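You operate a simulated robot arm through the tools that you are given. There is no shell and no other tool.

You run a simulated robot arm. Do the job below in one go: nothing can be reset, and whatever is moved stays where it is left.

## Task
Pull mill one's mushroom button out, reset the fault and restart at 400 rpm.
Fine: turn the speed down before Start; no new fault; leave the other controls as they are.
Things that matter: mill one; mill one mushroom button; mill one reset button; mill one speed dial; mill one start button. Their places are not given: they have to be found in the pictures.

The check looks at the end state, three seconds after you hand in, the way a careful person would. Anything else that was tipped, shoved, dropped, spilled or broken makes it a failure.

## Robot
A 7-joint arm with a two-finger parallel gripper, fixed in place. Base frame: the origin is on the floor under the middle of its stand, x ahead of it, y to its left, z up. Units: m, degrees, N and s.
It reaches about 1.247 m from its shoulder. Its first joint turns from -132.0 to 132.0 degrees. Payload 3.91 kg.
The TCP is the grasp point between the finger pads, 0.03 m short of the fingertips. In the tool frame z runs along the fingers and y along their closing line. Largest opening 0.11 m; finger width 0.02, thickness 0.01; the body of the gripper, 0.048 by 0.112 m, starts 0.055 m behind the TCP.
Orientation is that of the tool frame in the base frame, as a unit quaternion [w, x, y, z]. With the fingers straight down and closing along the base's y, the tool's x points along the base's -x, its y along +y and its z along -z.

## Interface
- The arm moves only by the tool drive_tool. Its argument "moves" is a list of rows, each a list of 3 entries, a list of its own where there are three numbers: the shift along the tool's x, y, z in m, then the turn, a rotation vector about the tool's x, y, z in degrees, then the opening, from 0 (shut) to 1 (fully open). In form: [[[dx, dy, dz], [wx, wy, wz], fingers], ...]. A call has 1 to 20 rows; each row shifts and turns the commanded pose from where the row before left it, along the tool's axes as they then stand. Rows are played at 5 a second. More than 0.05 m and 8.6 degrees between two rows, or a gripper value outside its range, and nothing of the call is played. A pose out of reach is approached as far as the arm can. The call stops where the force on the tool passes 70 N (or 10 N more than at its start, if that is more) or the arm is blocked; 0.2 s more then pass. Each finger travels about 0.108 m/s and halts on what it meets, pressing with about 41 N; the grip force reading is that of the motor and also rises with nothing between the fingers. The clock runs only during rows and for 0.2 s after the last one: add rows that do not move to give the fingers time. The reply holds the time, the measured pose of the TCP, the force on the tool along the base axes, the opening and the grip force, in the units named above and with some noise, with the torque about the TCP (base axes, N m) and any sound that the robot's microphone picked up.
- Cameras (640 x 400 px; columns grow to the right, rows downward): "scene" is fixed at [0.3985, 0.4999, 1.6247]; the picture's right is [-0.73, -0.68, 0.00], its down [-0.33, 0.36, -0.87] and it looks along [0.59, -0.64, -0.49] (base axes); focal length 356 px, centre (320, 200). "wrist" rides on the gripper at [0.072, 0.017, -0.103] in the tool frame; the picture's right is [-0.23, 0.97, 0.00], its down [-0.76, -0.18, -0.62] and it looks along [-0.61, -0.14, 0.78] (tool axes); focal length 222 px, centre (320, 200).
- grab_frame(camera): a new picture of that camera. The clock stands still meanwhile.
- probe_pixels(camera, pixels): for up to 12 pixels [column, row] of the newest picture of that camera ("zoom" is the newest enlarged one), the place [x, y, z] in the base frame of the surface seen there, good to about 0.003 m. The clock stands still meanwhile.
- zoom(camera, box): a new picture of the part [left, top, right, bottom] of that camera's present view, enlarged. The clock stands still meanwhile.
- finish_job(): hands the job in; it is judged then, once.

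Leave the gripper open and the arm clear of the work at the hand-in unless told otherwise.

The tools are called after "Request:" by a JSON object that holds its "fn" and its "kwargs". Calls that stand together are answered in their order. drive_tool: Moves the arm, as the interface text tells. Its arguments: {"type":"object","properties":{"moves":{"type":"array","items":{"type":"array"}}},"required":["moves"]} The other tools are called the same way: grab_frame (camera) takes a picture; probe_pixels (camera, pixels) gives the place of the surface under pixels of a picture; zoom (camera, box) takes an enlarged picture of a part of a camera's view; finish_job () hands the job in.

At the start:

```text
t: 0.0
position: [0.569, 0.1026, 1.4259]
orientation: [0.0, 0.0, 1.0, 0.0]
force: [-0.2, -0.5, 0.0]
torque: [-0.02, 0.0, 0.02]
grip_width: 0.1097
grip_force: 0.1
```

scene: 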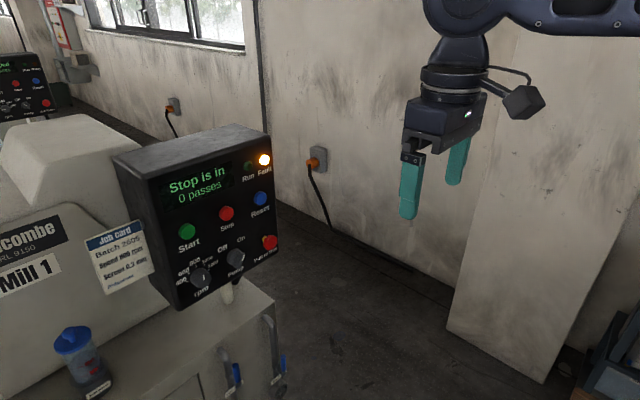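
wrist: 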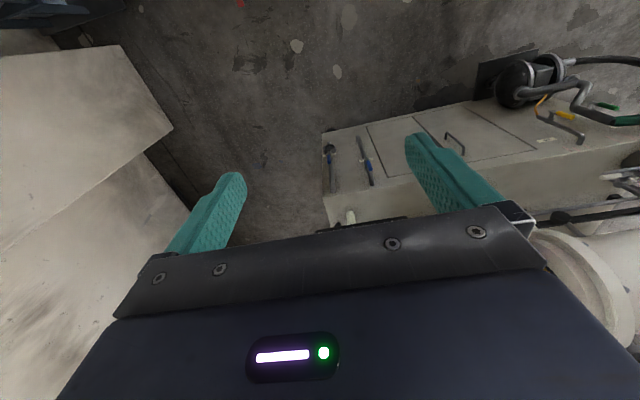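

I see mill one's panel at about (210, 220) in the scene picture, with the display "Stop is in, 0 passes" and the Fault lamp lit. I'll enlarge the panel to read it.

Request:
{"fn": "zoom", "kwargs": {"camera": "scene", "box": [110, 120, 290, 310]}}

```text
2.11 times, centred on (200, 215) of scene
```

zoom: 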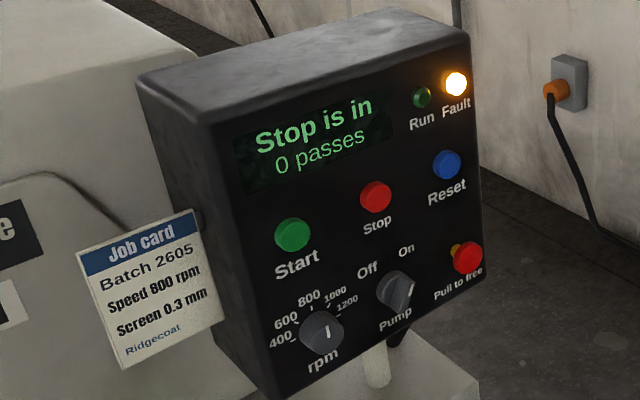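

The panel has Start (290, 235), Stop (376, 197), Reset (447, 165), the mushroom "Pull to free" (467, 257), the rpm dial (322, 333) and the Pump switch (395, 290). Next I enlarge the lower part to read the dial.

Request:
{"fn": "zoom", "kwargs": {"camera": "scene", "box": [170, 225, 290, 300]}}

Request:
{"fn": "zoom", "kwargs": {"camera": "scene", "box": [0, 0, 320, 200]}}

```text
5.33 times, centred on (230, 262) of scene
```

zoom: 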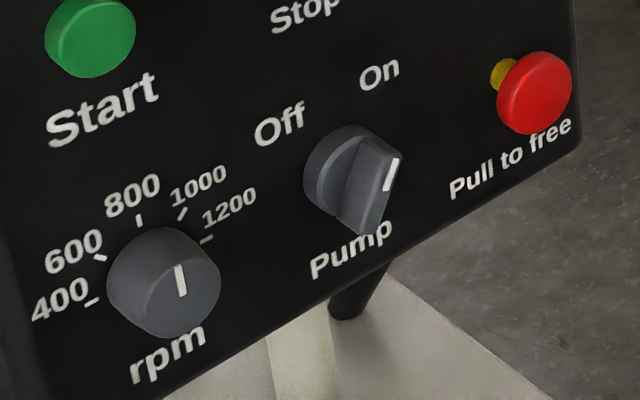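

```text
2.00 times, centred on (160, 100) of scene
```

zoom: 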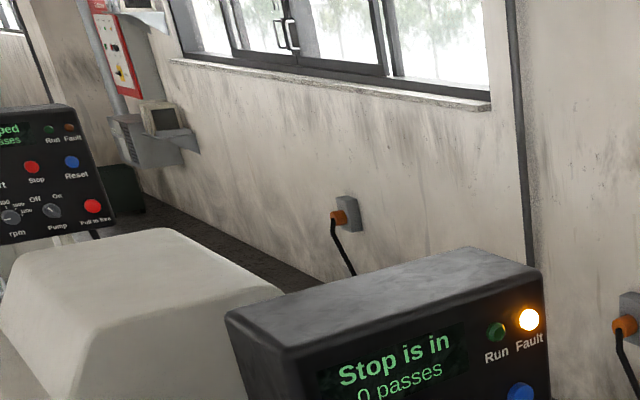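

The dial's white line seems to point near 800. Now I re-enlarge the panel so I can probe pixels in that picture.

Request:
{"fn": "zoom", "kwargs": {"camera": "scene", "box": [110, 120, 290, 310]}}

Request:
{"fn": "probe_pixels", "kwargs": {"camera": "zoom", "pixels": [[292, 235], [376, 197], [447, 165], [467, 257], [325, 335], [400, 290], [230, 240], [430, 230], [340, 250], [270, 370], [455, 85], [475, 280]]}}

```text
2.11 times, centred on (200, 215) of scene
```

zoom: 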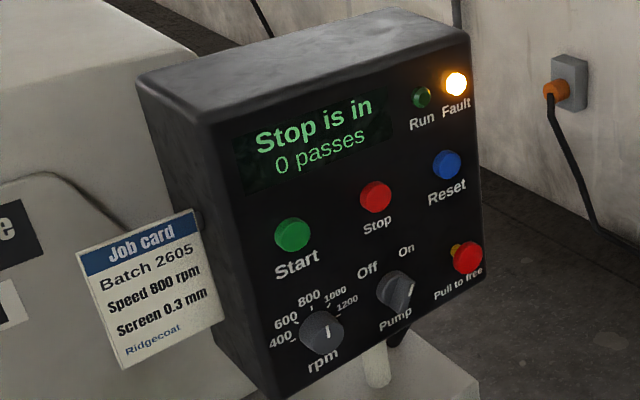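

```text
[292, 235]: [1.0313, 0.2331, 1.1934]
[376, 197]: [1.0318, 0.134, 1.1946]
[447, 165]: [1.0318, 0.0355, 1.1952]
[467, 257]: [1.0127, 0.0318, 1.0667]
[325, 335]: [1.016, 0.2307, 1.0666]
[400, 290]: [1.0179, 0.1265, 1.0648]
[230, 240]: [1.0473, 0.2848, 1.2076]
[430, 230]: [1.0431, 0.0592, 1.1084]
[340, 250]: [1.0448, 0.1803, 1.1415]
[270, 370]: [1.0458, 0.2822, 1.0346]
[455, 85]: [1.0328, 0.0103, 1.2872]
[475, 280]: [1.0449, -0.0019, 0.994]
```

The panel face is at x ≈ 1.045 and faces the robot, along −x. The buttons sit at z ≈ 1.195, and the mushroom, dial and pump at z ≈ 1.067. Before I swing the tool level I'll probe what lies under and around the panel: the cabinet top at (250, 300), the job card at (125, 255), and the jar at (80, 345).

Request:
{"fn": "grab_frame", "kwargs": {"camera": "scene"}}

Request:
{"fn": "probe_pixels", "kwargs": {"camera": "scene", "pixels": [[250, 298], [272, 300], [200, 340], [125, 230], [100, 290], [150, 275], [80, 345], [272, 325], [225, 360], [200, 140], [265, 130], [120, 160]]}}

```text
taken
```

scene: 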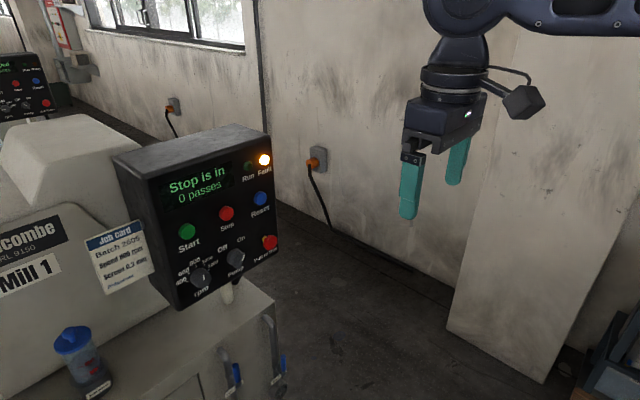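

```text
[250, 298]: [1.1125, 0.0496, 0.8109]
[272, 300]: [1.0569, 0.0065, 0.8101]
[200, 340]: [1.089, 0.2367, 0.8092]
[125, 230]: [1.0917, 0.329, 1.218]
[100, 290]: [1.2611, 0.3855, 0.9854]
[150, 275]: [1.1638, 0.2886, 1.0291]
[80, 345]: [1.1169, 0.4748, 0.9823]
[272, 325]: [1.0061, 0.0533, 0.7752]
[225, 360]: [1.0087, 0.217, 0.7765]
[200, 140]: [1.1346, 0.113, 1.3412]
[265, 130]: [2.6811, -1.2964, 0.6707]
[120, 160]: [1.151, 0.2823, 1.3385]
```

The cabinet top is at z ≈ 0.81, well below the controls, so a level tool has room, including the camera hanging under it. I'll turn the tool 90° about its −y so the fingers point along +x, moving forward about 0.2 m as it turns.

Request:
{"fn": "drive_tool", "kwargs": {"moves": [[[-0.018, 0, 0], [0, -8.1818, 0], 1], [[-0.0178, 0, 0.0026], [0, -8.1818, 0], 1], [[-0.0173, 0, 0.0051], [0, -8.1818, 0], 1], [[-0.0164, 0, 0.0075], [0, -8.1818, 0], 1], [[-0.0151, 0, 0.0097], [0, -8.1818, 0], 1], [[-0.0136, 0, 0.0118], [0, -8.1818, 0], 1], [[-0.0118, 0, 0.0136], [0, -8.1818, 0], 1], [[-0.0097, 0, 0.0151], [0, -8.1818, 0], 1], [[-0.0075, 0, 0.0164], [0, -8.1818, 0], 1], [[-0.0051, 0, 0.0173], [0, -8.1818, 0], 1], [[-0.0026, 0, 0.0178], [0, -8.1818, 0], 1], [[0, 0, 0], [0, 0, 0], 1], [[0, 0, 0], [0, 0, 0], 1]]}}

```text
t: 3.0
position: [0.7584, 0.1384, 1.4252]
orientation: [0.706, -0.021, 0.707, 0.018]
force: [0.7, 0.0, -0.9]
torque: [-0.01, -0.03, -0.02]
grip_width: 0.1102
grip_force: 0.1
stopped in row 13: the arm was blocked; the commanded pose is now the measured one
```

The arm stopped in the last row as "blocked", with y drifted from 0.103 to 0.138 and a small twist. I'll take a picture to see why.

Request:
{"fn": "grab_frame", "kwargs": {"camera": "scene"}}

Request:
{"fn": "grab_frame", "kwargs": {"camera": "wrist"}}

```text
taken
```

scene: 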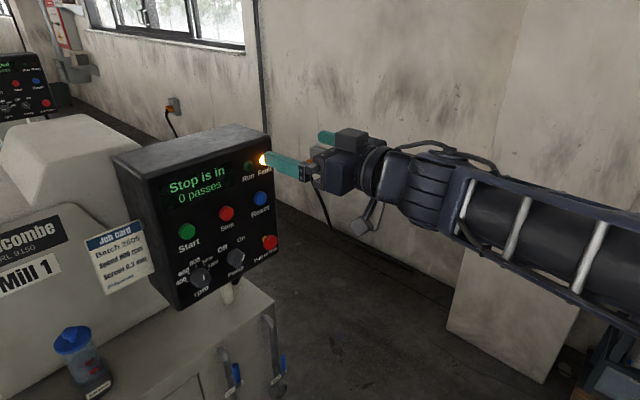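

```text
taken
```

wrist: 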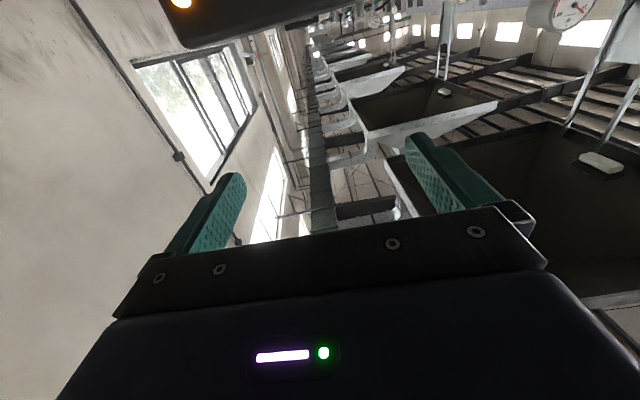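

The wrist was nearly straight, a singular pose, and nothing is touching. I'll lower the tool to z ≈ 1.067 and y ≈ 0.032, at x ≈ 0.85, correcting the roughly 3° twist on the way. That bends the wrist and keeps the fingertips about 0.13 m from the panel's controls.

Request:
{"fn": "drive_tool", "kwargs": {"moves": [[[0.03, -0.008, 0.0], [0.0, 0, 0], 1], [[0.035, -0.011, 0.01], [0.4, 0, 0], 1], [[0.035, -0.011, 0.01], [0.4, 0, 0], 1], [[0.035, -0.011, 0.01], [0.4, 0, 0], 1], [[0.035, -0.011, 0.01], [0.4, 0, 0], 1], [[0.035, -0.011, 0.01], [0.4, 0, 0], 1], [[0.035, -0.011, 0.01], [0.4, 0, 0], 1], [[0.035, -0.011, 0.01], [0.4, 0, 0], 1], [[0.035, -0.011, 0.01], [0.4, 0, 0.2], 1], [[0.035, -0.011, 0.01], [0.3, 0, 0], 1], [[0.015, 0, 0], [0, 0, 0], 1], [[0, 0, 0], [0, 0, 0], 1]]}}

```text
t: 5.6
position: [0.8498, 0.0319, 1.0654]
orientation: [0.707, 0.004, 0.707, -0.002]
force: [0.4, -0.2, -0.5]
torque: [0.03, 0.02, -0.04]
grip_width: 0.11
grip_force: 0.0
```

The tool is level at (0.850, 0.032, 1.065), right in front of the mushroom. I'll take both pictures to check alignment.

Request:
{"fn": "grab_frame", "kwargs": {"camera": "scene"}}

Request:
{"fn": "grab_frame", "kwargs": {"camera": "wrist"}}

```text
taken
```

scene: 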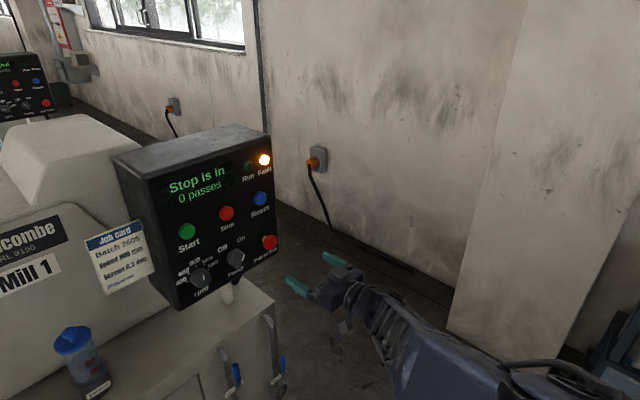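

```text
taken
```

wrist: 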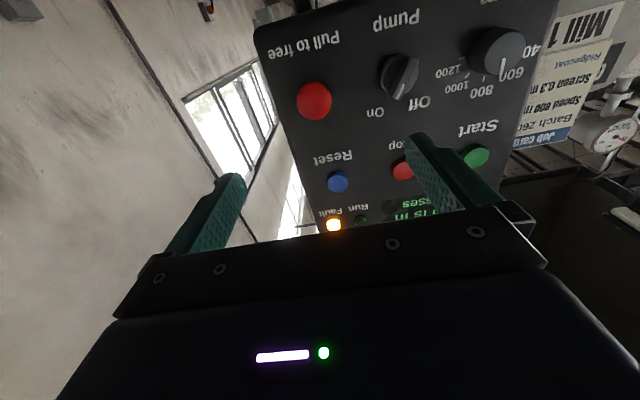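

The wrist view shows the panel upside down, with the mushroom at (313, 101), Reset at (338, 181) and the dial at (500, 52). I'll enlarge the mushroom, dial and pump and probe their edges from here.

Request:
{"fn": "zoom", "kwargs": {"camera": "wrist", "box": [260, 20, 580, 220]}}

Request:
{"fn": "probe_pixels", "kwargs": {"camera": "wrist", "pixels": [[313, 101], [299, 101], [329, 101], [313, 86], [313, 117], [338, 181], [474, 157], [500, 52], [400, 76], [402, 170], [350, 120], [480, 50]]}}

```text
2.00 times, centred on (420, 120) of wrist
```

zoom: 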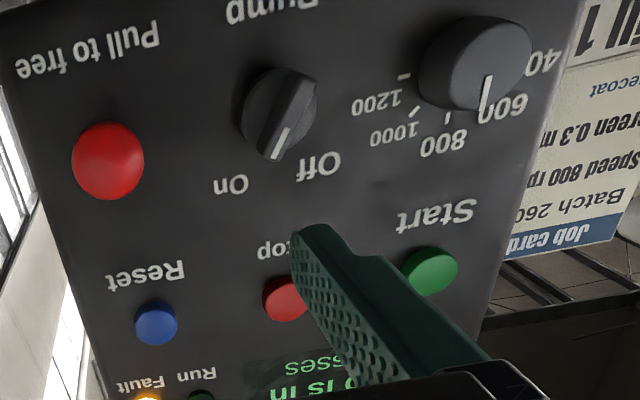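

```text
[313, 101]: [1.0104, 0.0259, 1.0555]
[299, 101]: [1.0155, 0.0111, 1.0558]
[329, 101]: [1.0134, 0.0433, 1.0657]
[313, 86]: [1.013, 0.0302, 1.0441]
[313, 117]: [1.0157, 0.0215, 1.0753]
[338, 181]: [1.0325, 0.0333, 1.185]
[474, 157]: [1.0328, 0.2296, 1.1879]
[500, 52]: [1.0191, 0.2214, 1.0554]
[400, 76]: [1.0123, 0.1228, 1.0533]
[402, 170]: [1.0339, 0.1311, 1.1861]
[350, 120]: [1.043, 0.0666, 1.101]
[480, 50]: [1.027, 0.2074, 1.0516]
```

The two cameras place the mushroom's centre slightly differently because its head is domed. I'll enlarge it in the scene view and probe its rim to settle the centre.

Request:
{"fn": "zoom", "kwargs": {"camera": "scene", "box": [225, 210, 305, 260]}}

```text
8.00 times, centred on (265, 235) of scene
```

zoom: 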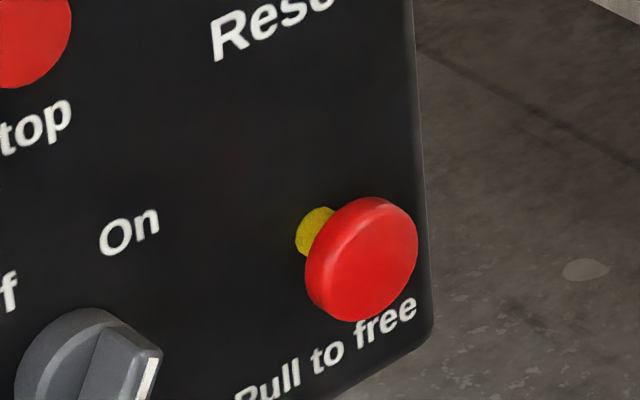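

Request:
{"fn": "probe_pixels", "kwargs": {"camera": "zoom", "pixels": [[368, 262], [335, 270], [410, 245], [378, 207], [365, 312], [315, 270], [340, 215], [312, 235], [300, 225], [355, 205], [330, 305], [412, 262]]}}

```text
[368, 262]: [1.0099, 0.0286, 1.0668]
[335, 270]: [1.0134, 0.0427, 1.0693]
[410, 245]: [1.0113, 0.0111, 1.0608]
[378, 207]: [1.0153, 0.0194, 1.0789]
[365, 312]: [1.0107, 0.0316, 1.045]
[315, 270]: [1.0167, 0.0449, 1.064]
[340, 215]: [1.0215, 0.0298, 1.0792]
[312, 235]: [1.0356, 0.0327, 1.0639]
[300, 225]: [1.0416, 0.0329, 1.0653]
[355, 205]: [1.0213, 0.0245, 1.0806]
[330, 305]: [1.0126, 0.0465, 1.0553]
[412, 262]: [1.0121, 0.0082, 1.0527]
```

The mushroom head spans y 0.008–0.047 and z 1.042–1.081, so its centre is about (y 0.0275, z 1.0615). The head runs x 1.010–1.024 with a yellow neck behind. I'll narrow the fingers to about 0.07 m and advance to TCP x ≈ 1.005, so the tips sit at about 1.035, short of the panel at 1.045.

Request:
{"fn": "drive_tool", "kwargs": {"moves": [[[0.0035, -0.0045, 0.02], [-0.48, 0, -0.16], 0.64], [[0, 0, 0.03], [0, 0, 0], 0.64], [[0, 0, 0.03], [0, 0, 0], 0.64], [[0, 0, 0.025], [0, 0, 0], 0.64], [[0, 0, 0.02], [0, 0, 0], 0.64], [[0, 0, 0.015], [0, 0, 0], 0.64], [[0, 0, 0.015], [0, 0, 0], 0.64], [[0, 0, 0], [0, 0, 0], 0.64]]}}

Request:
{"fn": "grab_frame", "kwargs": {"camera": "wrist"}}

Request:
{"fn": "zoom", "kwargs": {"camera": "scene", "box": [170, 160, 330, 310]}}

```text
t: 7.4
position: [1.006, 0.0273, 1.0621]
orientation: [0.707, 0.0, 0.707, 0.0]
force: [-0.4, 0.7, 0.0]
torque: [0.0, -0.01, -0.03]
grip_width: 0.0702
grip_force: 0.0
```

```text
taken
```

wrist: 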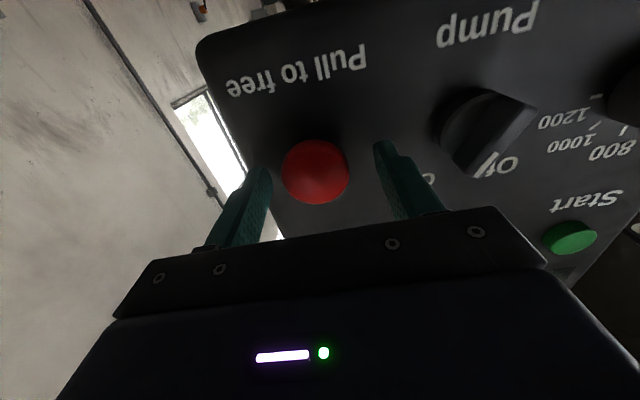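

```text
2.67 times, centred on (250, 235) of scene
```

zoom: 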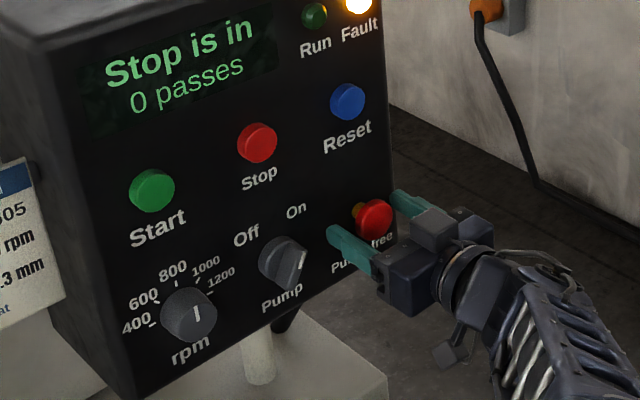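

The fingers straddle the mushroom with the head between the pads. Now I close on it and hold for a few rows.

Request:
{"fn": "drive_tool", "kwargs": {"moves": [[[0, 0, 0], [0, 0, 0], 0.4], [[0, 0, 0], [0, 0, 0], 0.2], [[0, 0, 0], [0, 0, 0], 0], [[0, 0, 0], [0, 0, 0], 0]]}}

```text
t: 8.4
position: [1.0061, 0.0244, 1.063]
orientation: [0.707, 0.001, 0.707, -0.002]
force: [0.9, -25.6, -1.4]
torque: [-0.21, 0.14, -0.14]
grip_width: 0.0415
grip_force: 44.7
```

It is gripped at width 0.0415, and there is a sideways push of about −26 N because the head sits about 3 mm further toward −y. I'll shift −3 mm to relieve that, then pull straight back in small steps.

Request:
{"fn": "drive_tool", "kwargs": {"moves": [[[0, -0.003, 0], [0, 0, 0], 0], [[0, 0, 0], [0, 0, 0], 0]]}}

```text
t: 9.0
position: [1.0056, 0.0245, 1.0621]
orientation: [0.707, 0.001, 0.707, 0.0]
force: [3.1, -13.2, 0.3]
torque: [0.02, 0.34, -0.15]
grip_width: 0.0416
grip_force: 44.7
```

The side load has halved, to −13 N. I'll add another −2 mm, then pull back 2–3 mm per row, about 15 mm in all.

Request:
{"fn": "drive_tool", "kwargs": {"moves": [[[0, -0.002, 0], [0, 0, 0], 0], [[0, 0, -0.003], [0, 0, 0], 0], [[0, 0, -0.003], [0, 0, 0], 0], [[0, 0, -0.003], [0, 0, 0], 0], [[0, 0, -0.003], [0, 0, 0], 0]]}}

Request:
{"fn": "zoom", "kwargs": {"camera": "scene", "box": [110, 120, 290, 310]}}

```text
t: 10.2
position: [0.9952, 0.0239, 1.0614]
orientation: [0.708, -0.001, 0.707, 0.001]
force: [31.4, 21.6, 3.5]
torque: [0.06, -0.12, 0.08]
grip_width: 0.0417
grip_force: 44.7
```

```text
2.11 times, centred on (200, 215) of scene
```

zoom: 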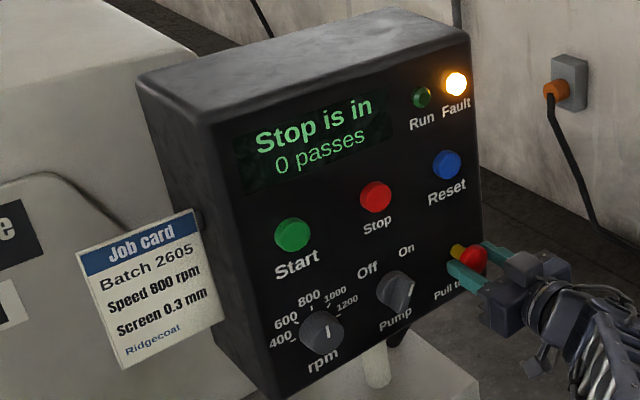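

The TCP has come back 10 mm with a 31 N pull, and the display still says "Stop is in". I'll enlarge to see whether the head moved or the pads slipped.

Request:
{"fn": "zoom", "kwargs": {"camera": "scene", "box": [225, 210, 305, 260]}}

Request:
{"fn": "probe_pixels", "kwargs": {"camera": "zoom", "pixels": [[368, 250], [385, 240], [375, 215], [400, 240], [320, 230], [300, 225], [380, 280], [360, 215]]}}

```text
8.00 times, centred on (265, 235) of scene
```

zoom: 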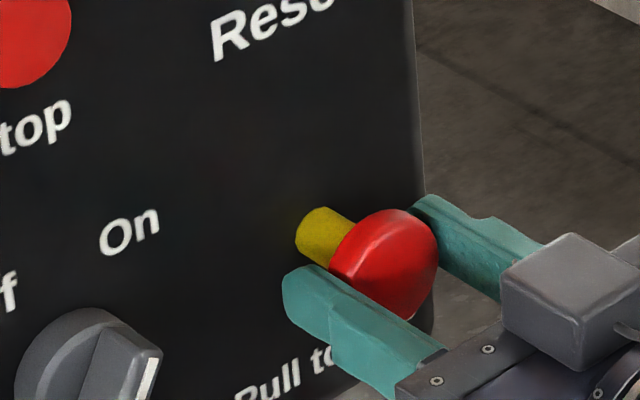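

```text
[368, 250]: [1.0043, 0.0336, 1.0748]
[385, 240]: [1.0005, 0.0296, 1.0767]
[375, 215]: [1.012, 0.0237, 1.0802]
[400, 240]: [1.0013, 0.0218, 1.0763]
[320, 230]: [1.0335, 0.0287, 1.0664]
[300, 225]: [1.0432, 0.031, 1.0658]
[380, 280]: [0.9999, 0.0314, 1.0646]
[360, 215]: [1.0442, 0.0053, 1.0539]
```

The head came out with the fingers: its front is now at x ≈ 1.000 and more yellow neck shows. It hasn't latched free yet, so I keep pulling in small steps and take back 2 mm of side shift.

Request:
{"fn": "drive_tool", "kwargs": {"moves": [[[0, 0.002, -0.002], [0, 0, 0], 0], [[0, 0, -0.002], [0, 0, 0], 0], [[0, 0, -0.002], [0, 0, 0], 0], [[0, 0, 0], [0, 0, 0], 0]]}}

Request:
{"fn": "zoom", "kwargs": {"camera": "scene", "box": [110, 120, 290, 310]}}

```text
t: 11.2
position: [0.9875, 0.0247, 1.0605]
orientation: [0.707, 0.0, 0.708, 0.0]
force: [31.3, 15.6, 4.4]
torque: [0.02, -0.02, 0.2]
grip_width: 0.0412
grip_force: 44.9
```

```text
2.11 times, centred on (200, 215) of scene
```

zoom: 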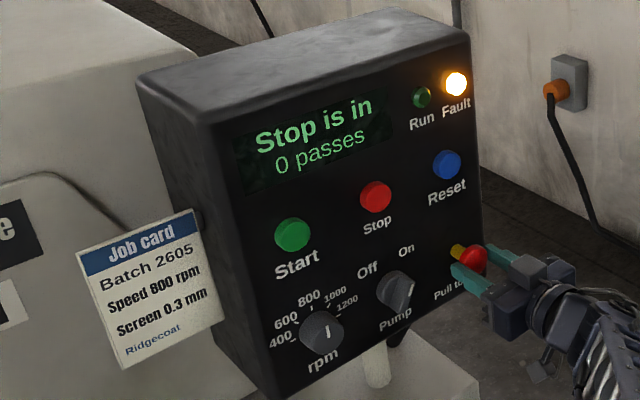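

The pull stayed at 31 N while the tool moved 7 mm more, so the pads may be slipping. I'll enlarge to check the head.

Request:
{"fn": "zoom", "kwargs": {"camera": "scene", "box": [225, 210, 305, 260]}}

Request:
{"fn": "probe_pixels", "kwargs": {"camera": "zoom", "pixels": [[368, 250], [385, 240], [375, 225], [400, 250], [320, 230], [300, 225], [385, 280], [300, 280]]}}

Request:
{"fn": "grab_frame", "kwargs": {"camera": "wrist"}}

```text
8.00 times, centred on (265, 235) of scene
```

zoom: 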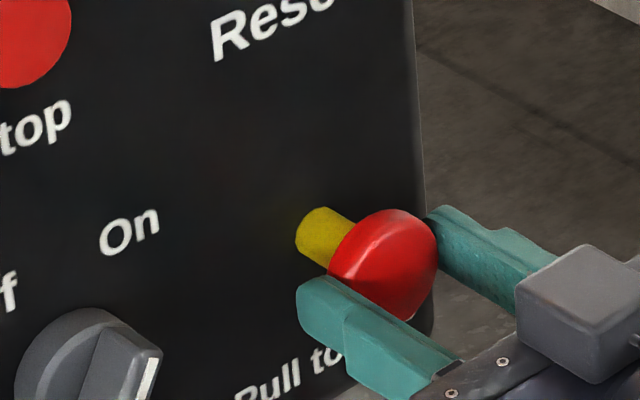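

```text
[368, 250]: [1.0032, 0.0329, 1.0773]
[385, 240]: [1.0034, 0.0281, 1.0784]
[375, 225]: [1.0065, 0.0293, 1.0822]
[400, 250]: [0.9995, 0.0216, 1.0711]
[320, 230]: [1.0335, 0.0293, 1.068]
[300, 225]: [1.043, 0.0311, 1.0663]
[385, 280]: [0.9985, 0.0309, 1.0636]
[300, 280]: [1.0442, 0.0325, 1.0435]
```

```text
taken
```

wrist: 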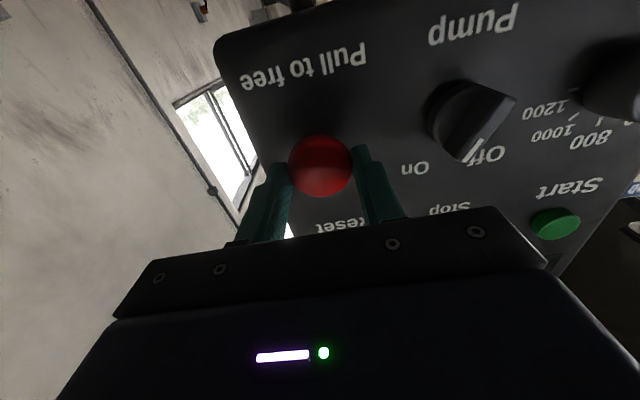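

The head stayed at the same place (front x ≈ 1.000, about 11 mm out) while the pads slid. So it has either reached the end of its travel or it's held by a force equal to the grip friction. I'll open the fingers and see whether it stays out.

Request:
{"fn": "drive_tool", "kwargs": {"moves": [[[0, 0, 0], [0, 0, 0], 0.5], [[0, 0, 0], [0, 0, 0], 0.64], [[0, 0, 0], [0, 0, 0], 0.64]]}}

Request:
{"fn": "zoom", "kwargs": {"camera": "scene", "box": [225, 210, 305, 260]}}

Request:
{"fn": "probe_pixels", "kwargs": {"camera": "zoom", "pixels": [[368, 250], [385, 240], [375, 225], [400, 250], [320, 230], [300, 225], [385, 280]]}}

Request:
{"fn": "zoom", "kwargs": {"camera": "scene", "box": [110, 120, 290, 310]}}

```text
t: 12.0
position: [0.9863, 0.0246, 1.0607]
orientation: [0.707, 0.001, 0.707, -0.001]
force: [0.5, 0.3, -0.8]
torque: [0.03, 0.0, 0.0]
grip_width: 0.0702
grip_force: 0.1
```

```text
8.00 times, centred on (265, 235) of scene
```

zoom: 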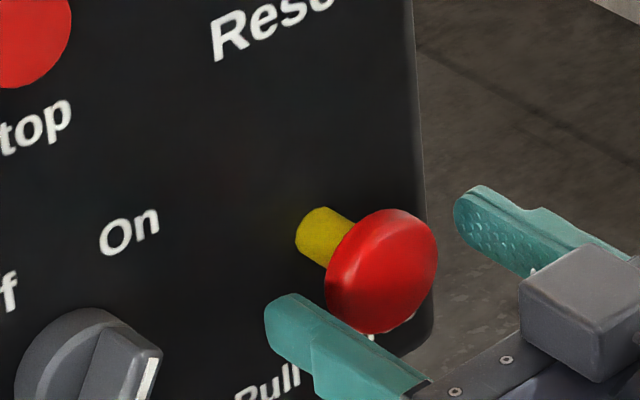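

```text
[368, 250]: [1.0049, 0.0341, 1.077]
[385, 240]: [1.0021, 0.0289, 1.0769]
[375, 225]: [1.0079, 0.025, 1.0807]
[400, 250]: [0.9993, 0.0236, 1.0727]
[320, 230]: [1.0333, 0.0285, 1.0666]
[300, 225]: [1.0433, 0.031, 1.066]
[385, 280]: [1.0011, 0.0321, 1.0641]
```

```text
2.11 times, centred on (200, 215) of scene
```

zoom: 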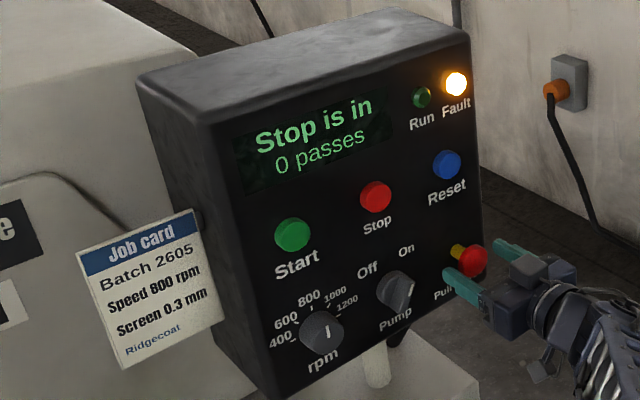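

The mushroom stays out by itself with no spring back. The display still says "Stop is in", probably latched until Reset. I'll look at the neighbouring mill's mushroom to compare.

Request:
{"fn": "zoom", "kwargs": {"camera": "scene", "box": [0, 40, 80, 130]}}

```text
4.44 times, centred on (40, 85) of scene
```

zoom: 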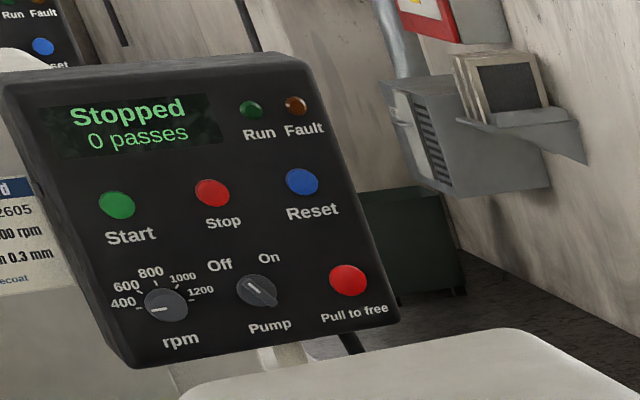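

That one shows "Stopped" with its mushroom out and its dial line pointing left at 400, which is a useful reference. Next I back straight off the mushroom to x ≈ 0.926, close the fingers and rise to Reset's height, z ≈ 1.190 and y ≈ 0.032.

Request:
{"fn": "drive_tool", "kwargs": {"moves": [[[0, 0, -0.02], [0, 0, 0], 0.64], [[0, 0, -0.04], [0, 0, 0], 0.64], [[-0.02, 0.0, 0], [0, 0, 0], 0.3], [[-0.035, 0.0025, 0], [0, 0, 0], 0.0], [[-0.035, 0.0025, 0], [0, 0, 0], 0], [[-0.035, 0.0025, 0], [0, 0, 0], 0], [[-0.004, 0, 0.02], [0, 0, 0], 0], [[0, 0, 0.01], [0, 0, 0], 0], [[0, 0, 0], [0, 0, 0], 0]]}}

Request:
{"fn": "zoom", "kwargs": {"camera": "scene", "box": [150, 140, 310, 290]}}

Request:
{"fn": "grab_frame", "kwargs": {"camera": "wrist"}}

```text
t: 14.0
position: [0.9573, 0.0332, 1.1907]
orientation: [0.707, 0.0, 0.707, 0.0]
force: [-0.1, 0.0, -0.2]
torque: [-0.01, 0.0, 0.03]
grip_width: 0.0
grip_force: 37.4
```

```text
2.67 times, centred on (230, 215) of scene
```

zoom: 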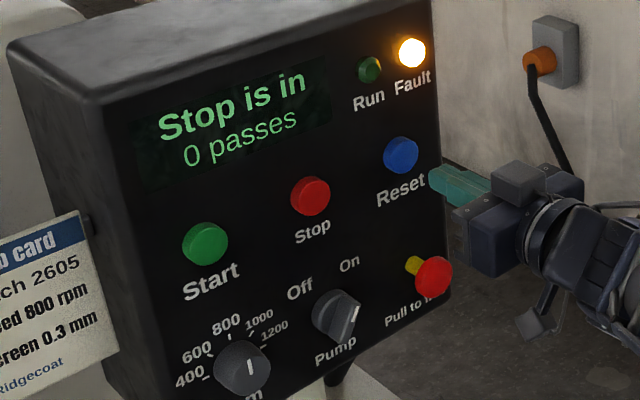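

```text
taken
```

wrist: 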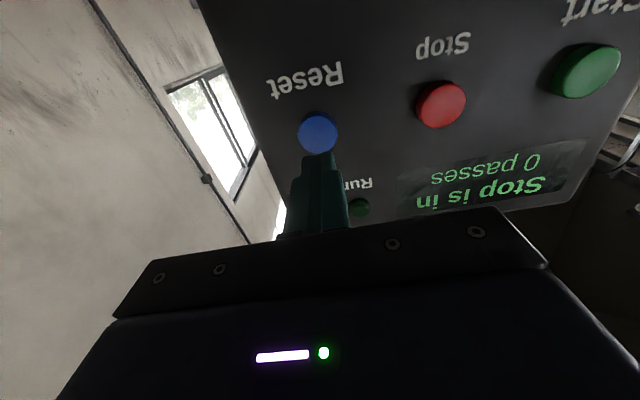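

The closed fingertips are aimed at Reset, at (318, 132) in the wrist picture. I'll probe its rim for the exact centre, and Stop, Start and the mushroom neck as well.

Request:
{"fn": "probe_pixels", "kwargs": {"camera": "wrist", "pixels": [[318, 120], [303, 132], [335, 134], [318, 135], [441, 104], [422, 106], [461, 102], [444, 84], [440, 125], [590, 70]]}}

Request:
{"fn": "zoom", "kwargs": {"camera": "scene", "box": [225, 170, 305, 220]}}

Request:
{"fn": "probe_pixels", "kwargs": {"camera": "zoom", "pixels": [[285, 230], [255, 240], [330, 220], [295, 190], [285, 275], [300, 225]]}}

```text
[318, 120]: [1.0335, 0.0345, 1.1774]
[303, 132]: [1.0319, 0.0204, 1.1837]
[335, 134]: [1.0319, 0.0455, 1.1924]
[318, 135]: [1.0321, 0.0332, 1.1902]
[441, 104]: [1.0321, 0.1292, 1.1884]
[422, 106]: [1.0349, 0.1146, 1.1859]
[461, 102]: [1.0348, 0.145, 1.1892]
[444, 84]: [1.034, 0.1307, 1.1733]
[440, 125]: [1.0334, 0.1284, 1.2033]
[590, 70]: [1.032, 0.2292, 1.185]
```

```text
8.00 times, centred on (265, 195) of scene
```

zoom: 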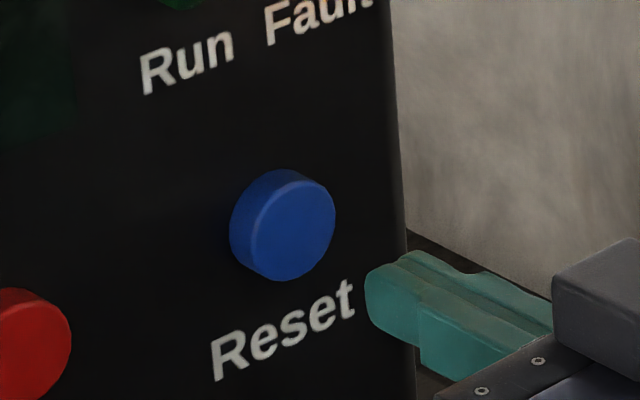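

```text
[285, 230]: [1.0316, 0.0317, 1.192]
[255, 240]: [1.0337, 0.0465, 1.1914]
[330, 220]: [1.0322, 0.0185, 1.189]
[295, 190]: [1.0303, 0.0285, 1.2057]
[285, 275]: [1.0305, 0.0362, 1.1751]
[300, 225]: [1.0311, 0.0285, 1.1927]
```

Reset's centre is at about (y 0.0315, z 1.190) with its face at x ≈ 1.032, so contact comes at TCP x ≈ 1.002. I'll approach and press in 2 mm steps to TCP x ≈ 1.008.

Request:
{"fn": "drive_tool", "kwargs": {"moves": [[[0, -0.0015, 0.03], [0, 0, 0], 0], [[0, 0, 0.01], [0, 0, 0], 0], [[0, 0, 0.004], [0, 0, 0], 0], [[0, 0, 0.002], [0, 0, 0], 0], [[0, 0, 0.002], [0, 0, 0], 0], [[0, 0, 0.002], [0, 0, 0], 0]]}}

Request:
{"fn": "zoom", "kwargs": {"camera": "scene", "box": [150, 140, 310, 290]}}

```text
t: 15.4
position: [1.0085, 0.0302, 1.1896]
orientation: [0.707, 0.0, 0.707, 0.0]
force: [-4.4, 0.2, 1.4]
torque: [0.06, -0.04, 0.02]
grip_width: 0.0
grip_force: 38.0
heard: click
```

```text
2.67 times, centred on (230, 215) of scene
```

zoom: 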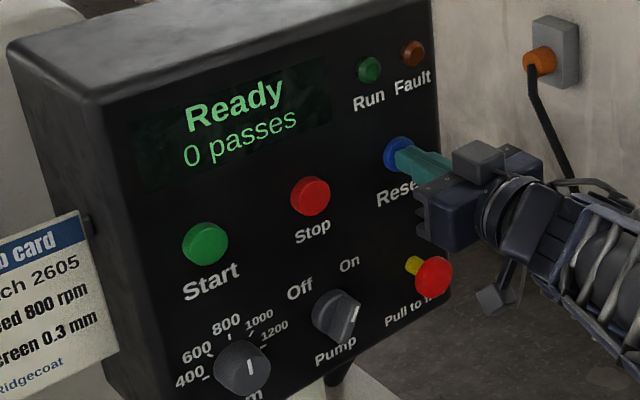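

The Reset clicked: the display reads "Ready" and the Fault lamp is out. Now I back straight off, then move to a stand-off in front of the rpm dial at about (0.88, 0.228, 1.062), opening the fingers to about 0.08 m.

Request:
{"fn": "drive_tool", "kwargs": {"moves": [[[0, 0, -0.01], [0, 0, 0], 0], [[0, 0, -0.035], [0, 0, 0], 0], [[0, 0, -0.04], [0, 0, 0], 0], [[0, 0, -0.04], [0, 0, 0], 0], [[0.025, 0.04, 0], [0, 0, 0], 0.3], [[0.025, 0.04, 0], [0, 0, 0], 0.6], [[0.025, 0.04, 0], [0, 0, 0], 0.73], [[0.025, 0.04, 0], [0, 0, 0], 0.73], [[0.028, 0.038, 0], [0, 0, 0], 0.73], [[0, 0, 0], [0, 0, 0], 0.73]]}}

Request:
{"fn": "grab_frame", "kwargs": {"camera": "wrist"}}

Request:
{"fn": "zoom", "kwargs": {"camera": "scene", "box": [160, 240, 240, 290]}}

```text
t: 17.6
position: [0.8822, 0.2287, 1.064]
orientation: [0.707, 0.0, 0.707, 0.0]
force: [0.7, -0.4, 0.4]
torque: [0.0, -0.02, -0.06]
grip_width: 0.0802
grip_force: 0.0
```

```text
taken
```

wrist: 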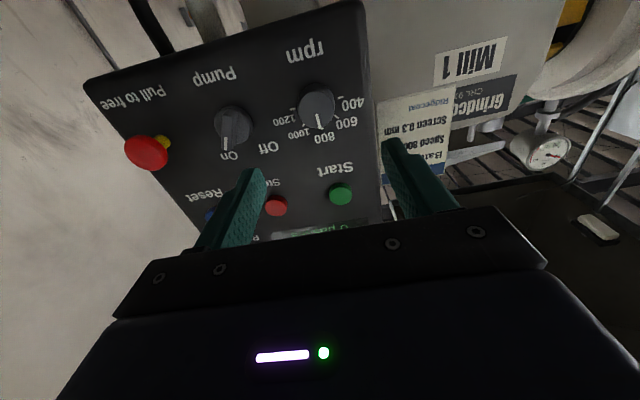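

```text
8.00 times, centred on (200, 265) of scene
```

zoom: 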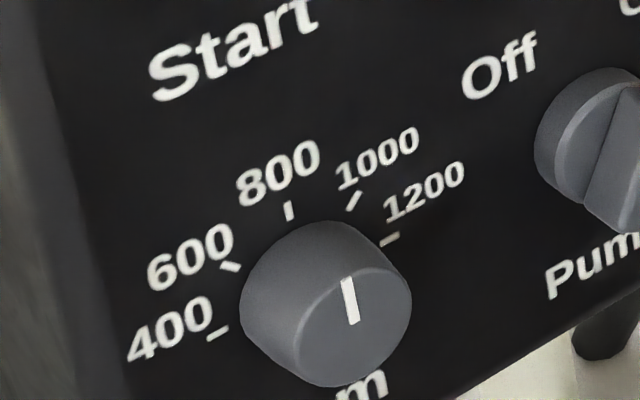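

Here the dial's line runs from (352, 322) up to (346, 280), and the ticks are 400 at (217, 333), 600 at (231, 266), 800 at (288, 210), 1000 at (353, 201) and 1200 at (390, 239). I'll probe all of these to get the angles.

Request:
{"fn": "probe_pixels", "kwargs": {"camera": "zoom", "pixels": [[217, 333], [231, 266], [288, 210], [354, 200], [390, 239], [346, 281], [352, 320], [405, 295], [303, 350], [370, 380], [345, 270], [260, 310]]}}

Request:
{"fn": "zoom", "kwargs": {"camera": "wrist", "box": [250, 60, 410, 160]}}

```text
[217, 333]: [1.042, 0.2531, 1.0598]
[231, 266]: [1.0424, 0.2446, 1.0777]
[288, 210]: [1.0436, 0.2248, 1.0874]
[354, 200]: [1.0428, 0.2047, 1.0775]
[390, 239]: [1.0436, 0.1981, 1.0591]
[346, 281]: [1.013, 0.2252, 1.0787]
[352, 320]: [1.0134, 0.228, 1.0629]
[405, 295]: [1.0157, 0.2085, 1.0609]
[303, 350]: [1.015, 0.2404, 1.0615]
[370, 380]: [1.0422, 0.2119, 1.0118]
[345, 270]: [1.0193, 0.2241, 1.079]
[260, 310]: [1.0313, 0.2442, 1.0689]
```

```text
4.00 times, centred on (330, 110) of wrist
```

zoom: 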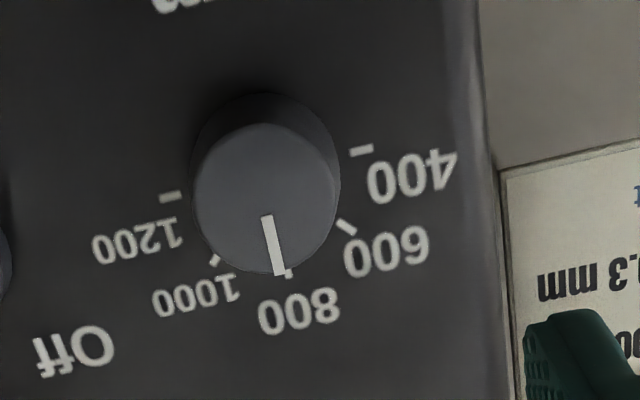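

The ticks lie on a circle about (y 0.2255, z 1.060): 400 at 90° left, 800 straight up, 1200 at 90° right, so 45° per 200 rpm. The line points at 800, so I need 90° counter-clockwise as seen from the robot, which is −90° about tool z. I'll probe the knob's rim in the wrist picture to centre on it.

Request:
{"fn": "probe_pixels", "kwargs": {"camera": "zoom", "pixels": [[266, 195], [200, 200], [334, 180], [252, 128], [276, 270], [362, 152], [345, 227], [288, 274], [214, 260], [170, 197], [267, 217], [279, 272]]}}

```text
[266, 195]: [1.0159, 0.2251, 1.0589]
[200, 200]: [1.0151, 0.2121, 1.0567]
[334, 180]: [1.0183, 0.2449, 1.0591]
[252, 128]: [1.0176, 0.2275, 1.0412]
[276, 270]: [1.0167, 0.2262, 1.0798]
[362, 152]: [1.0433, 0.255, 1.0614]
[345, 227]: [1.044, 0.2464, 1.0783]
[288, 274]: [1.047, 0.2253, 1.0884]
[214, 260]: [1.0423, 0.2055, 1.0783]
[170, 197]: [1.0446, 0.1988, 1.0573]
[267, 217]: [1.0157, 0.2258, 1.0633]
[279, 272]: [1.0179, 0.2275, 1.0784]
```

The knob centre is about (y 0.2262, z 1.060) with radius about 0.0195 and its face at x ≈ 1.015. I'll line up and advance to TCP x ≈ 1.004 with the fingers at 0.07 m around it.

Request:
{"fn": "drive_tool", "kwargs": {"moves": [[[0.004, -0.0025, 0.02], [0, 0, 0], 0.64], [[0, 0, 0.03], [0, 0, 0], 0.64], [[0, 0, 0.025], [0, 0, 0], 0.64], [[0, 0, 0.02], [0, 0, 0], 0.64], [[0, 0, 0.015], [0, 0, 0], 0.64], [[0, 0, 0.012], [0, 0, 0], 0.64], [[0, 0, 0], [0, 0, 0], 0.64]]}}

Request:
{"fn": "grab_frame", "kwargs": {"camera": "wrist"}}

Request:
{"fn": "zoom", "kwargs": {"camera": "scene", "box": [150, 220, 270, 300]}}

```text
t: 19.2
position: [1.0056, 0.2256, 1.0586]
orientation: [0.707, -0.001, 0.707, 0.001]
force: [-0.8, 0.4, -1.2]
torque: [-0.01, 0.0, 0.0]
grip_width: 0.0705
grip_force: 0.1
```

```text
taken
```

wrist: 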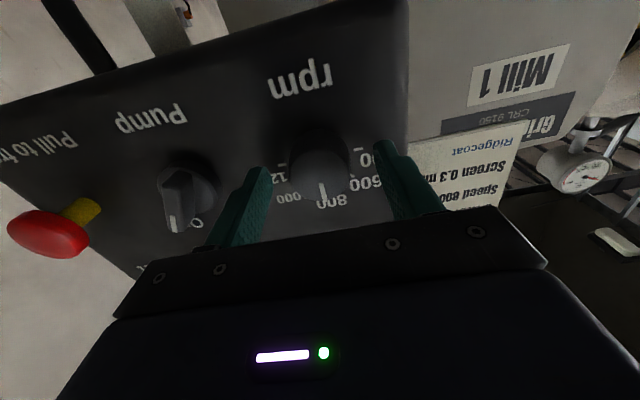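

```text
5.00 times, centred on (210, 260) of scene
```

zoom: 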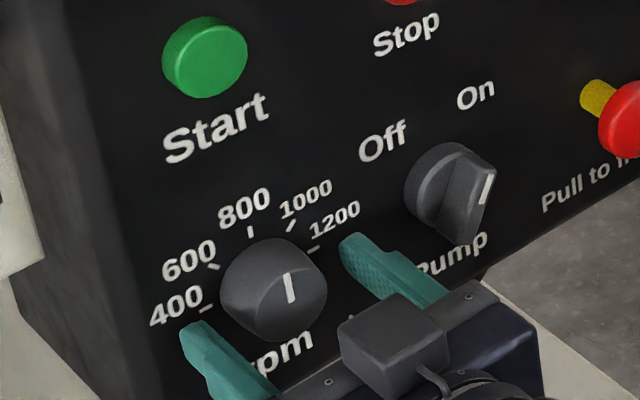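

The fingers straddle the dial and are clear of the pump switch. I close on the knob.

Request:
{"fn": "drive_tool", "kwargs": {"moves": [[[0, 0, 0], [0, 0, 0], 0.4], [[0, 0, 0], [0, 0, 0], 0.2], [[0, 0, 0], [0, 0, 0], 0], [[0, 0, 0], [0, 0, 0], 0]]}}

```text
t: 20.2
position: [1.0044, 0.2239, 1.0586]
orientation: [0.707, 0.001, 0.707, -0.001]
force: [1.2, -4.7, -0.3]
torque: [-0.01, -0.08, -0.18]
grip_width: 0.0402
grip_force: 44.7
```

It is gripped at width 0.040 with only −5 N of side load. I'll shift −1 mm and turn −6° per row for 30°, then check that the dial follows.

Request:
{"fn": "drive_tool", "kwargs": {"moves": [[[0, -0.001, 0], [0, 0, 0], 0], [[0, 0, 0], [0, 0, -6], 0], [[0, 0, 0], [0, 0, -6], 0], [[0, 0, 0], [0, 0, -6], 0], [[0, 0, 0], [0, 0, -6], 0], [[0, 0, 0], [0, 0, -6], 0], [[0, 0, 0], [0, 0, 0], 0]]}}

Request:
{"fn": "zoom", "kwargs": {"camera": "scene", "box": [150, 220, 270, 300]}}

```text
t: 21.8
position: [1.0035, 0.2252, 1.0596]
orientation: [0.683, -0.182, 0.683, -0.185]
force: [5.0, 2.5, 11.0]
torque: [-0.01, -0.41, -0.04]
grip_width: 0.0401
grip_force: 44.9
```

```text
5.00 times, centred on (210, 260) of scene
```

zoom: 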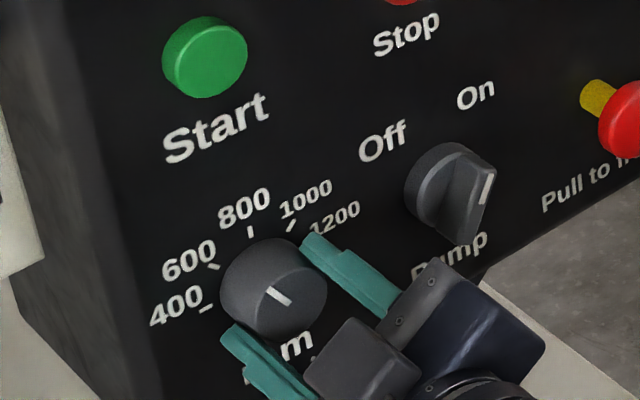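

The dial follows: its line now points up-left, between 800 and 600. I continue another 30° and check again, including the display.

Request:
{"fn": "drive_tool", "kwargs": {"moves": [[[0, 0, 0], [0, 0, -6], 0], [[0, 0, 0], [0, 0, -6], 0], [[0, 0, 0], [0, 0, -6], 0], [[0, 0, 0], [0, 0, -6], 0], [[0, 0, 0], [0, 0, -6], 0], [[0, 0, 0], [0, 0, 0], 0]]}}

Request:
{"fn": "zoom", "kwargs": {"camera": "scene", "box": [150, 220, 270, 300]}}

Request:
{"fn": "zoom", "kwargs": {"camera": "scene", "box": [110, 120, 290, 310]}}

```text
t: 23.2
position: [1.0049, 0.2242, 1.0599]
orientation: [0.612, -0.353, 0.612, -0.354]
force: [4.6, 1.0, 17.6]
torque: [0.04, -0.6, -0.01]
grip_width: 0.04
grip_force: 45.2
```

```text
5.00 times, centred on (210, 260) of scene
```

zoom: 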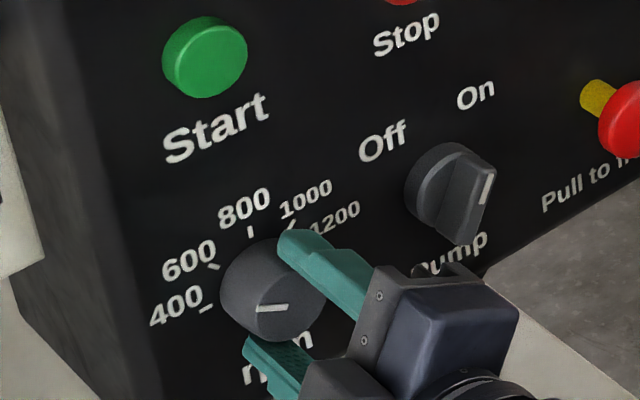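

```text
2.11 times, centred on (200, 215) of scene
```

zoom: 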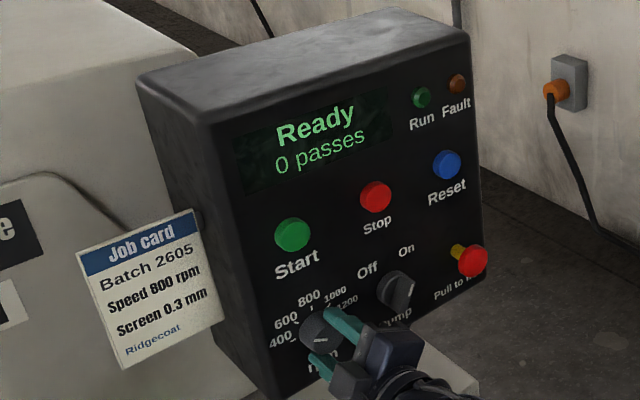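

The line has now turned about 60°, and the display stays at "Ready". I'll turn the last 30° in two parts to land on 400.

Request:
{"fn": "drive_tool", "kwargs": {"moves": [[[0, 0, 0], [0, 0, -6], 0], [[0, 0, 0], [0, 0, -6], 0], [[0, 0, 0], [0, 0, -6], 0], [[0, 0, 0], [0, 0, -6], 0], [[0, 0, 0], [0, 0, 0], 0]]}}

Request:
{"fn": "zoom", "kwargs": {"camera": "scene", "box": [160, 240, 240, 290]}}

```text
t: 24.4
position: [1.0046, 0.2238, 1.0594]
orientation: [0.526, -0.473, 0.525, -0.474]
force: [13.6, 0.3, 29.1]
torque: [0.0, -0.97, 0.22]
grip_width: 0.04
grip_force: 45.1
```

```text
8.00 times, centred on (200, 265) of scene
```

zoom: 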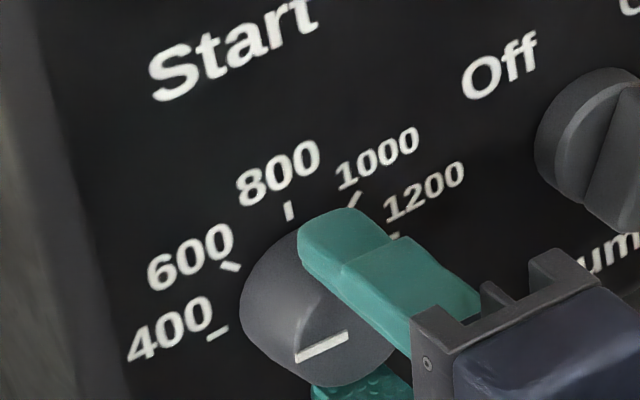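

The line is at about 84° now, nearly parallel to the 400 tick. There is a 29 N upward load because the knob's axis is about 3 mm above my command. I'll shift up 3 mm (tool −y now) and turn the last 6°.

Request:
{"fn": "drive_tool", "kwargs": {"moves": [[[0, -0.003, 0], [0, 0, 0], 0], [[0, 0, 0], [0, 0, -3], 0], [[0, 0, 0], [0, 0, -3], 0], [[0, 0, 0], [0, 0, 0], 0]]}}

Request:
{"fn": "zoom", "kwargs": {"camera": "scene", "box": [160, 240, 240, 290]}}

Request:
{"fn": "probe_pixels", "kwargs": {"camera": "zoom", "pixels": [[342, 337], [325, 345], [310, 352], [300, 357], [217, 333]]}}

```text
t: 25.4
position: [1.0029, 0.2231, 1.06]
orientation: [-0.499, 0.5, -0.5, 0.501]
force: [-8.4, 2.2, -4.3]
torque: [0.02, 0.06, 0.07]
grip_width: 0.0403
grip_force: 44.6
```

```text
8.00 times, centred on (200, 265) of scene
```

zoom: 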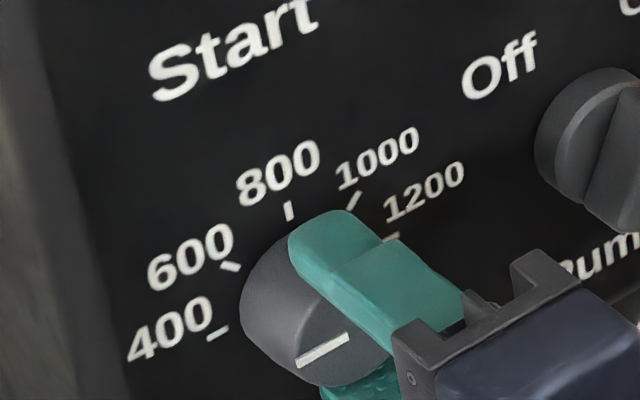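

```text
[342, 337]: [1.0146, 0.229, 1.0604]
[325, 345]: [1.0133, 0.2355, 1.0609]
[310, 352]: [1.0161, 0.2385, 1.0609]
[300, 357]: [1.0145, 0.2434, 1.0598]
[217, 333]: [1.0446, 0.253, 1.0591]
```

The line now runs level (z 1.060 from y 0.229 to 0.243), pointing straight at the 400 tick. I'll open the fingers, back straight off and look.

Request:
{"fn": "drive_tool", "kwargs": {"moves": [[[0, 0, 0], [0, 0, 0], 0.3], [[0, 0, 0], [0, 0, 0], 0.6], [[0, 0, 0], [0, 0, 0], 0.64], [[0, 0, -0.015], [0, 0, 0], 0.64], [[0, 0, -0.03], [0, 0, 0], 0.64], [[0, 0, -0.04], [0, 0, 0], 0.64], [[0, 0, -0.04], [0, 0, 0], 0.64], [[0, 0, 0], [0, 0, 0], 0.64]]}}

Request:
{"fn": "zoom", "kwargs": {"camera": "scene", "box": [160, 240, 240, 290]}}

Request:
{"fn": "zoom", "kwargs": {"camera": "scene", "box": [110, 120, 290, 310]}}

Request:
{"fn": "grab_frame", "kwargs": {"camera": "wrist"}}

```text
t: 27.2
position: [0.8794, 0.2247, 1.0618]
orientation: [0.5, -0.5, 0.5, -0.5]
force: [0.4, 0.4, 0.5]
torque: [-0.01, -0.05, 0.01]
grip_width: 0.0703
grip_force: 0.2
```

```text
8.00 times, centred on (200, 265) of scene
```

zoom: 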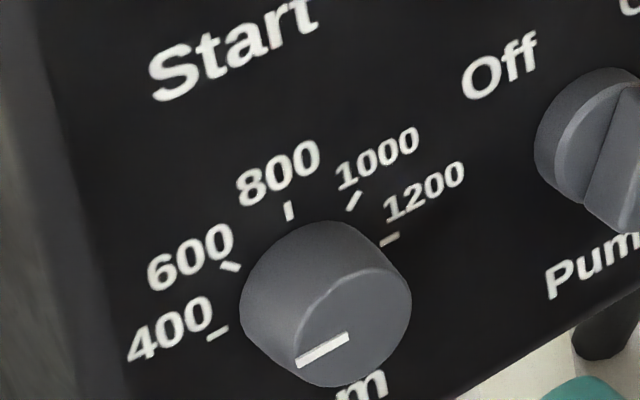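

```text
2.11 times, centred on (200, 215) of scene
```

zoom: 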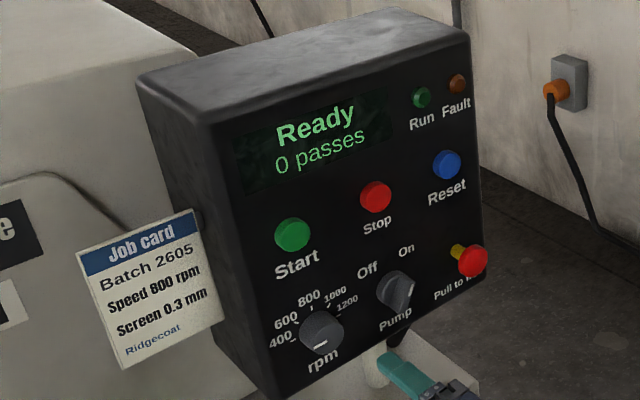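

```text
taken
```

wrist: 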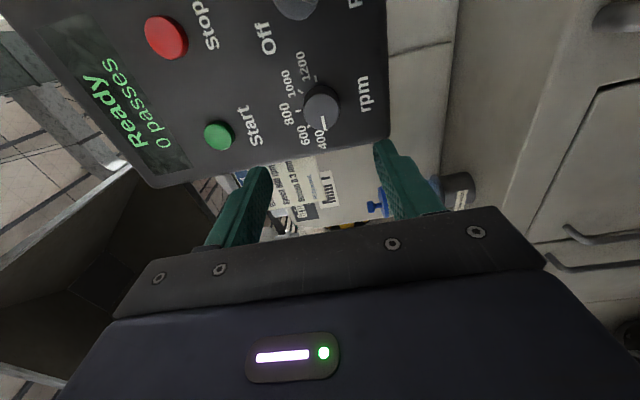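

The dial's line points left toward 400, and nothing else on the panel has changed. I'll check the angle from the wrist camera at (320, 110), enlarged.

Request:
{"fn": "zoom", "kwargs": {"camera": "wrist", "box": [270, 60, 390, 160]}}

Request:
{"fn": "zoom", "kwargs": {"camera": "scene", "box": [185, 260, 217, 290]}}

```text
4.00 times, centred on (330, 110) of wrist
```

zoom: 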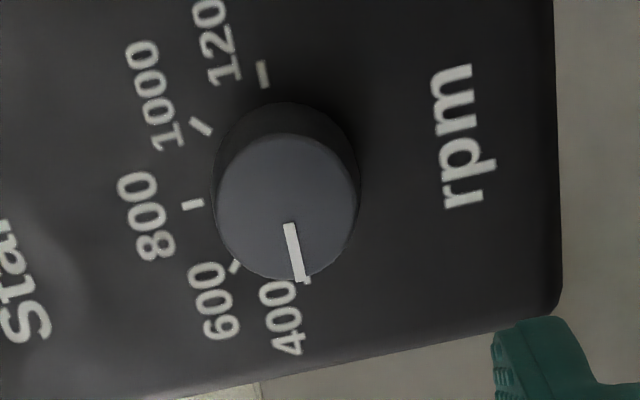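

```text
13.33 times, centred on (201, 275) of scene
```

zoom: 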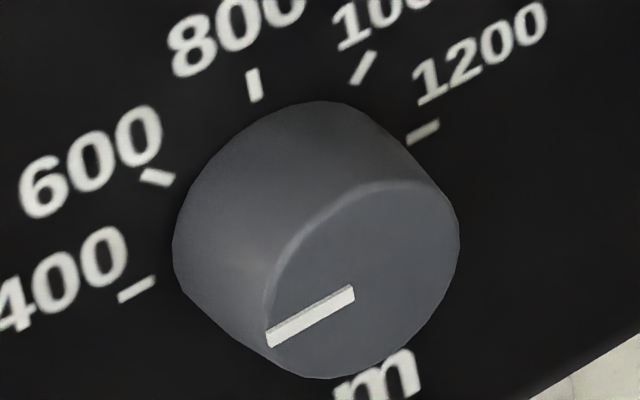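

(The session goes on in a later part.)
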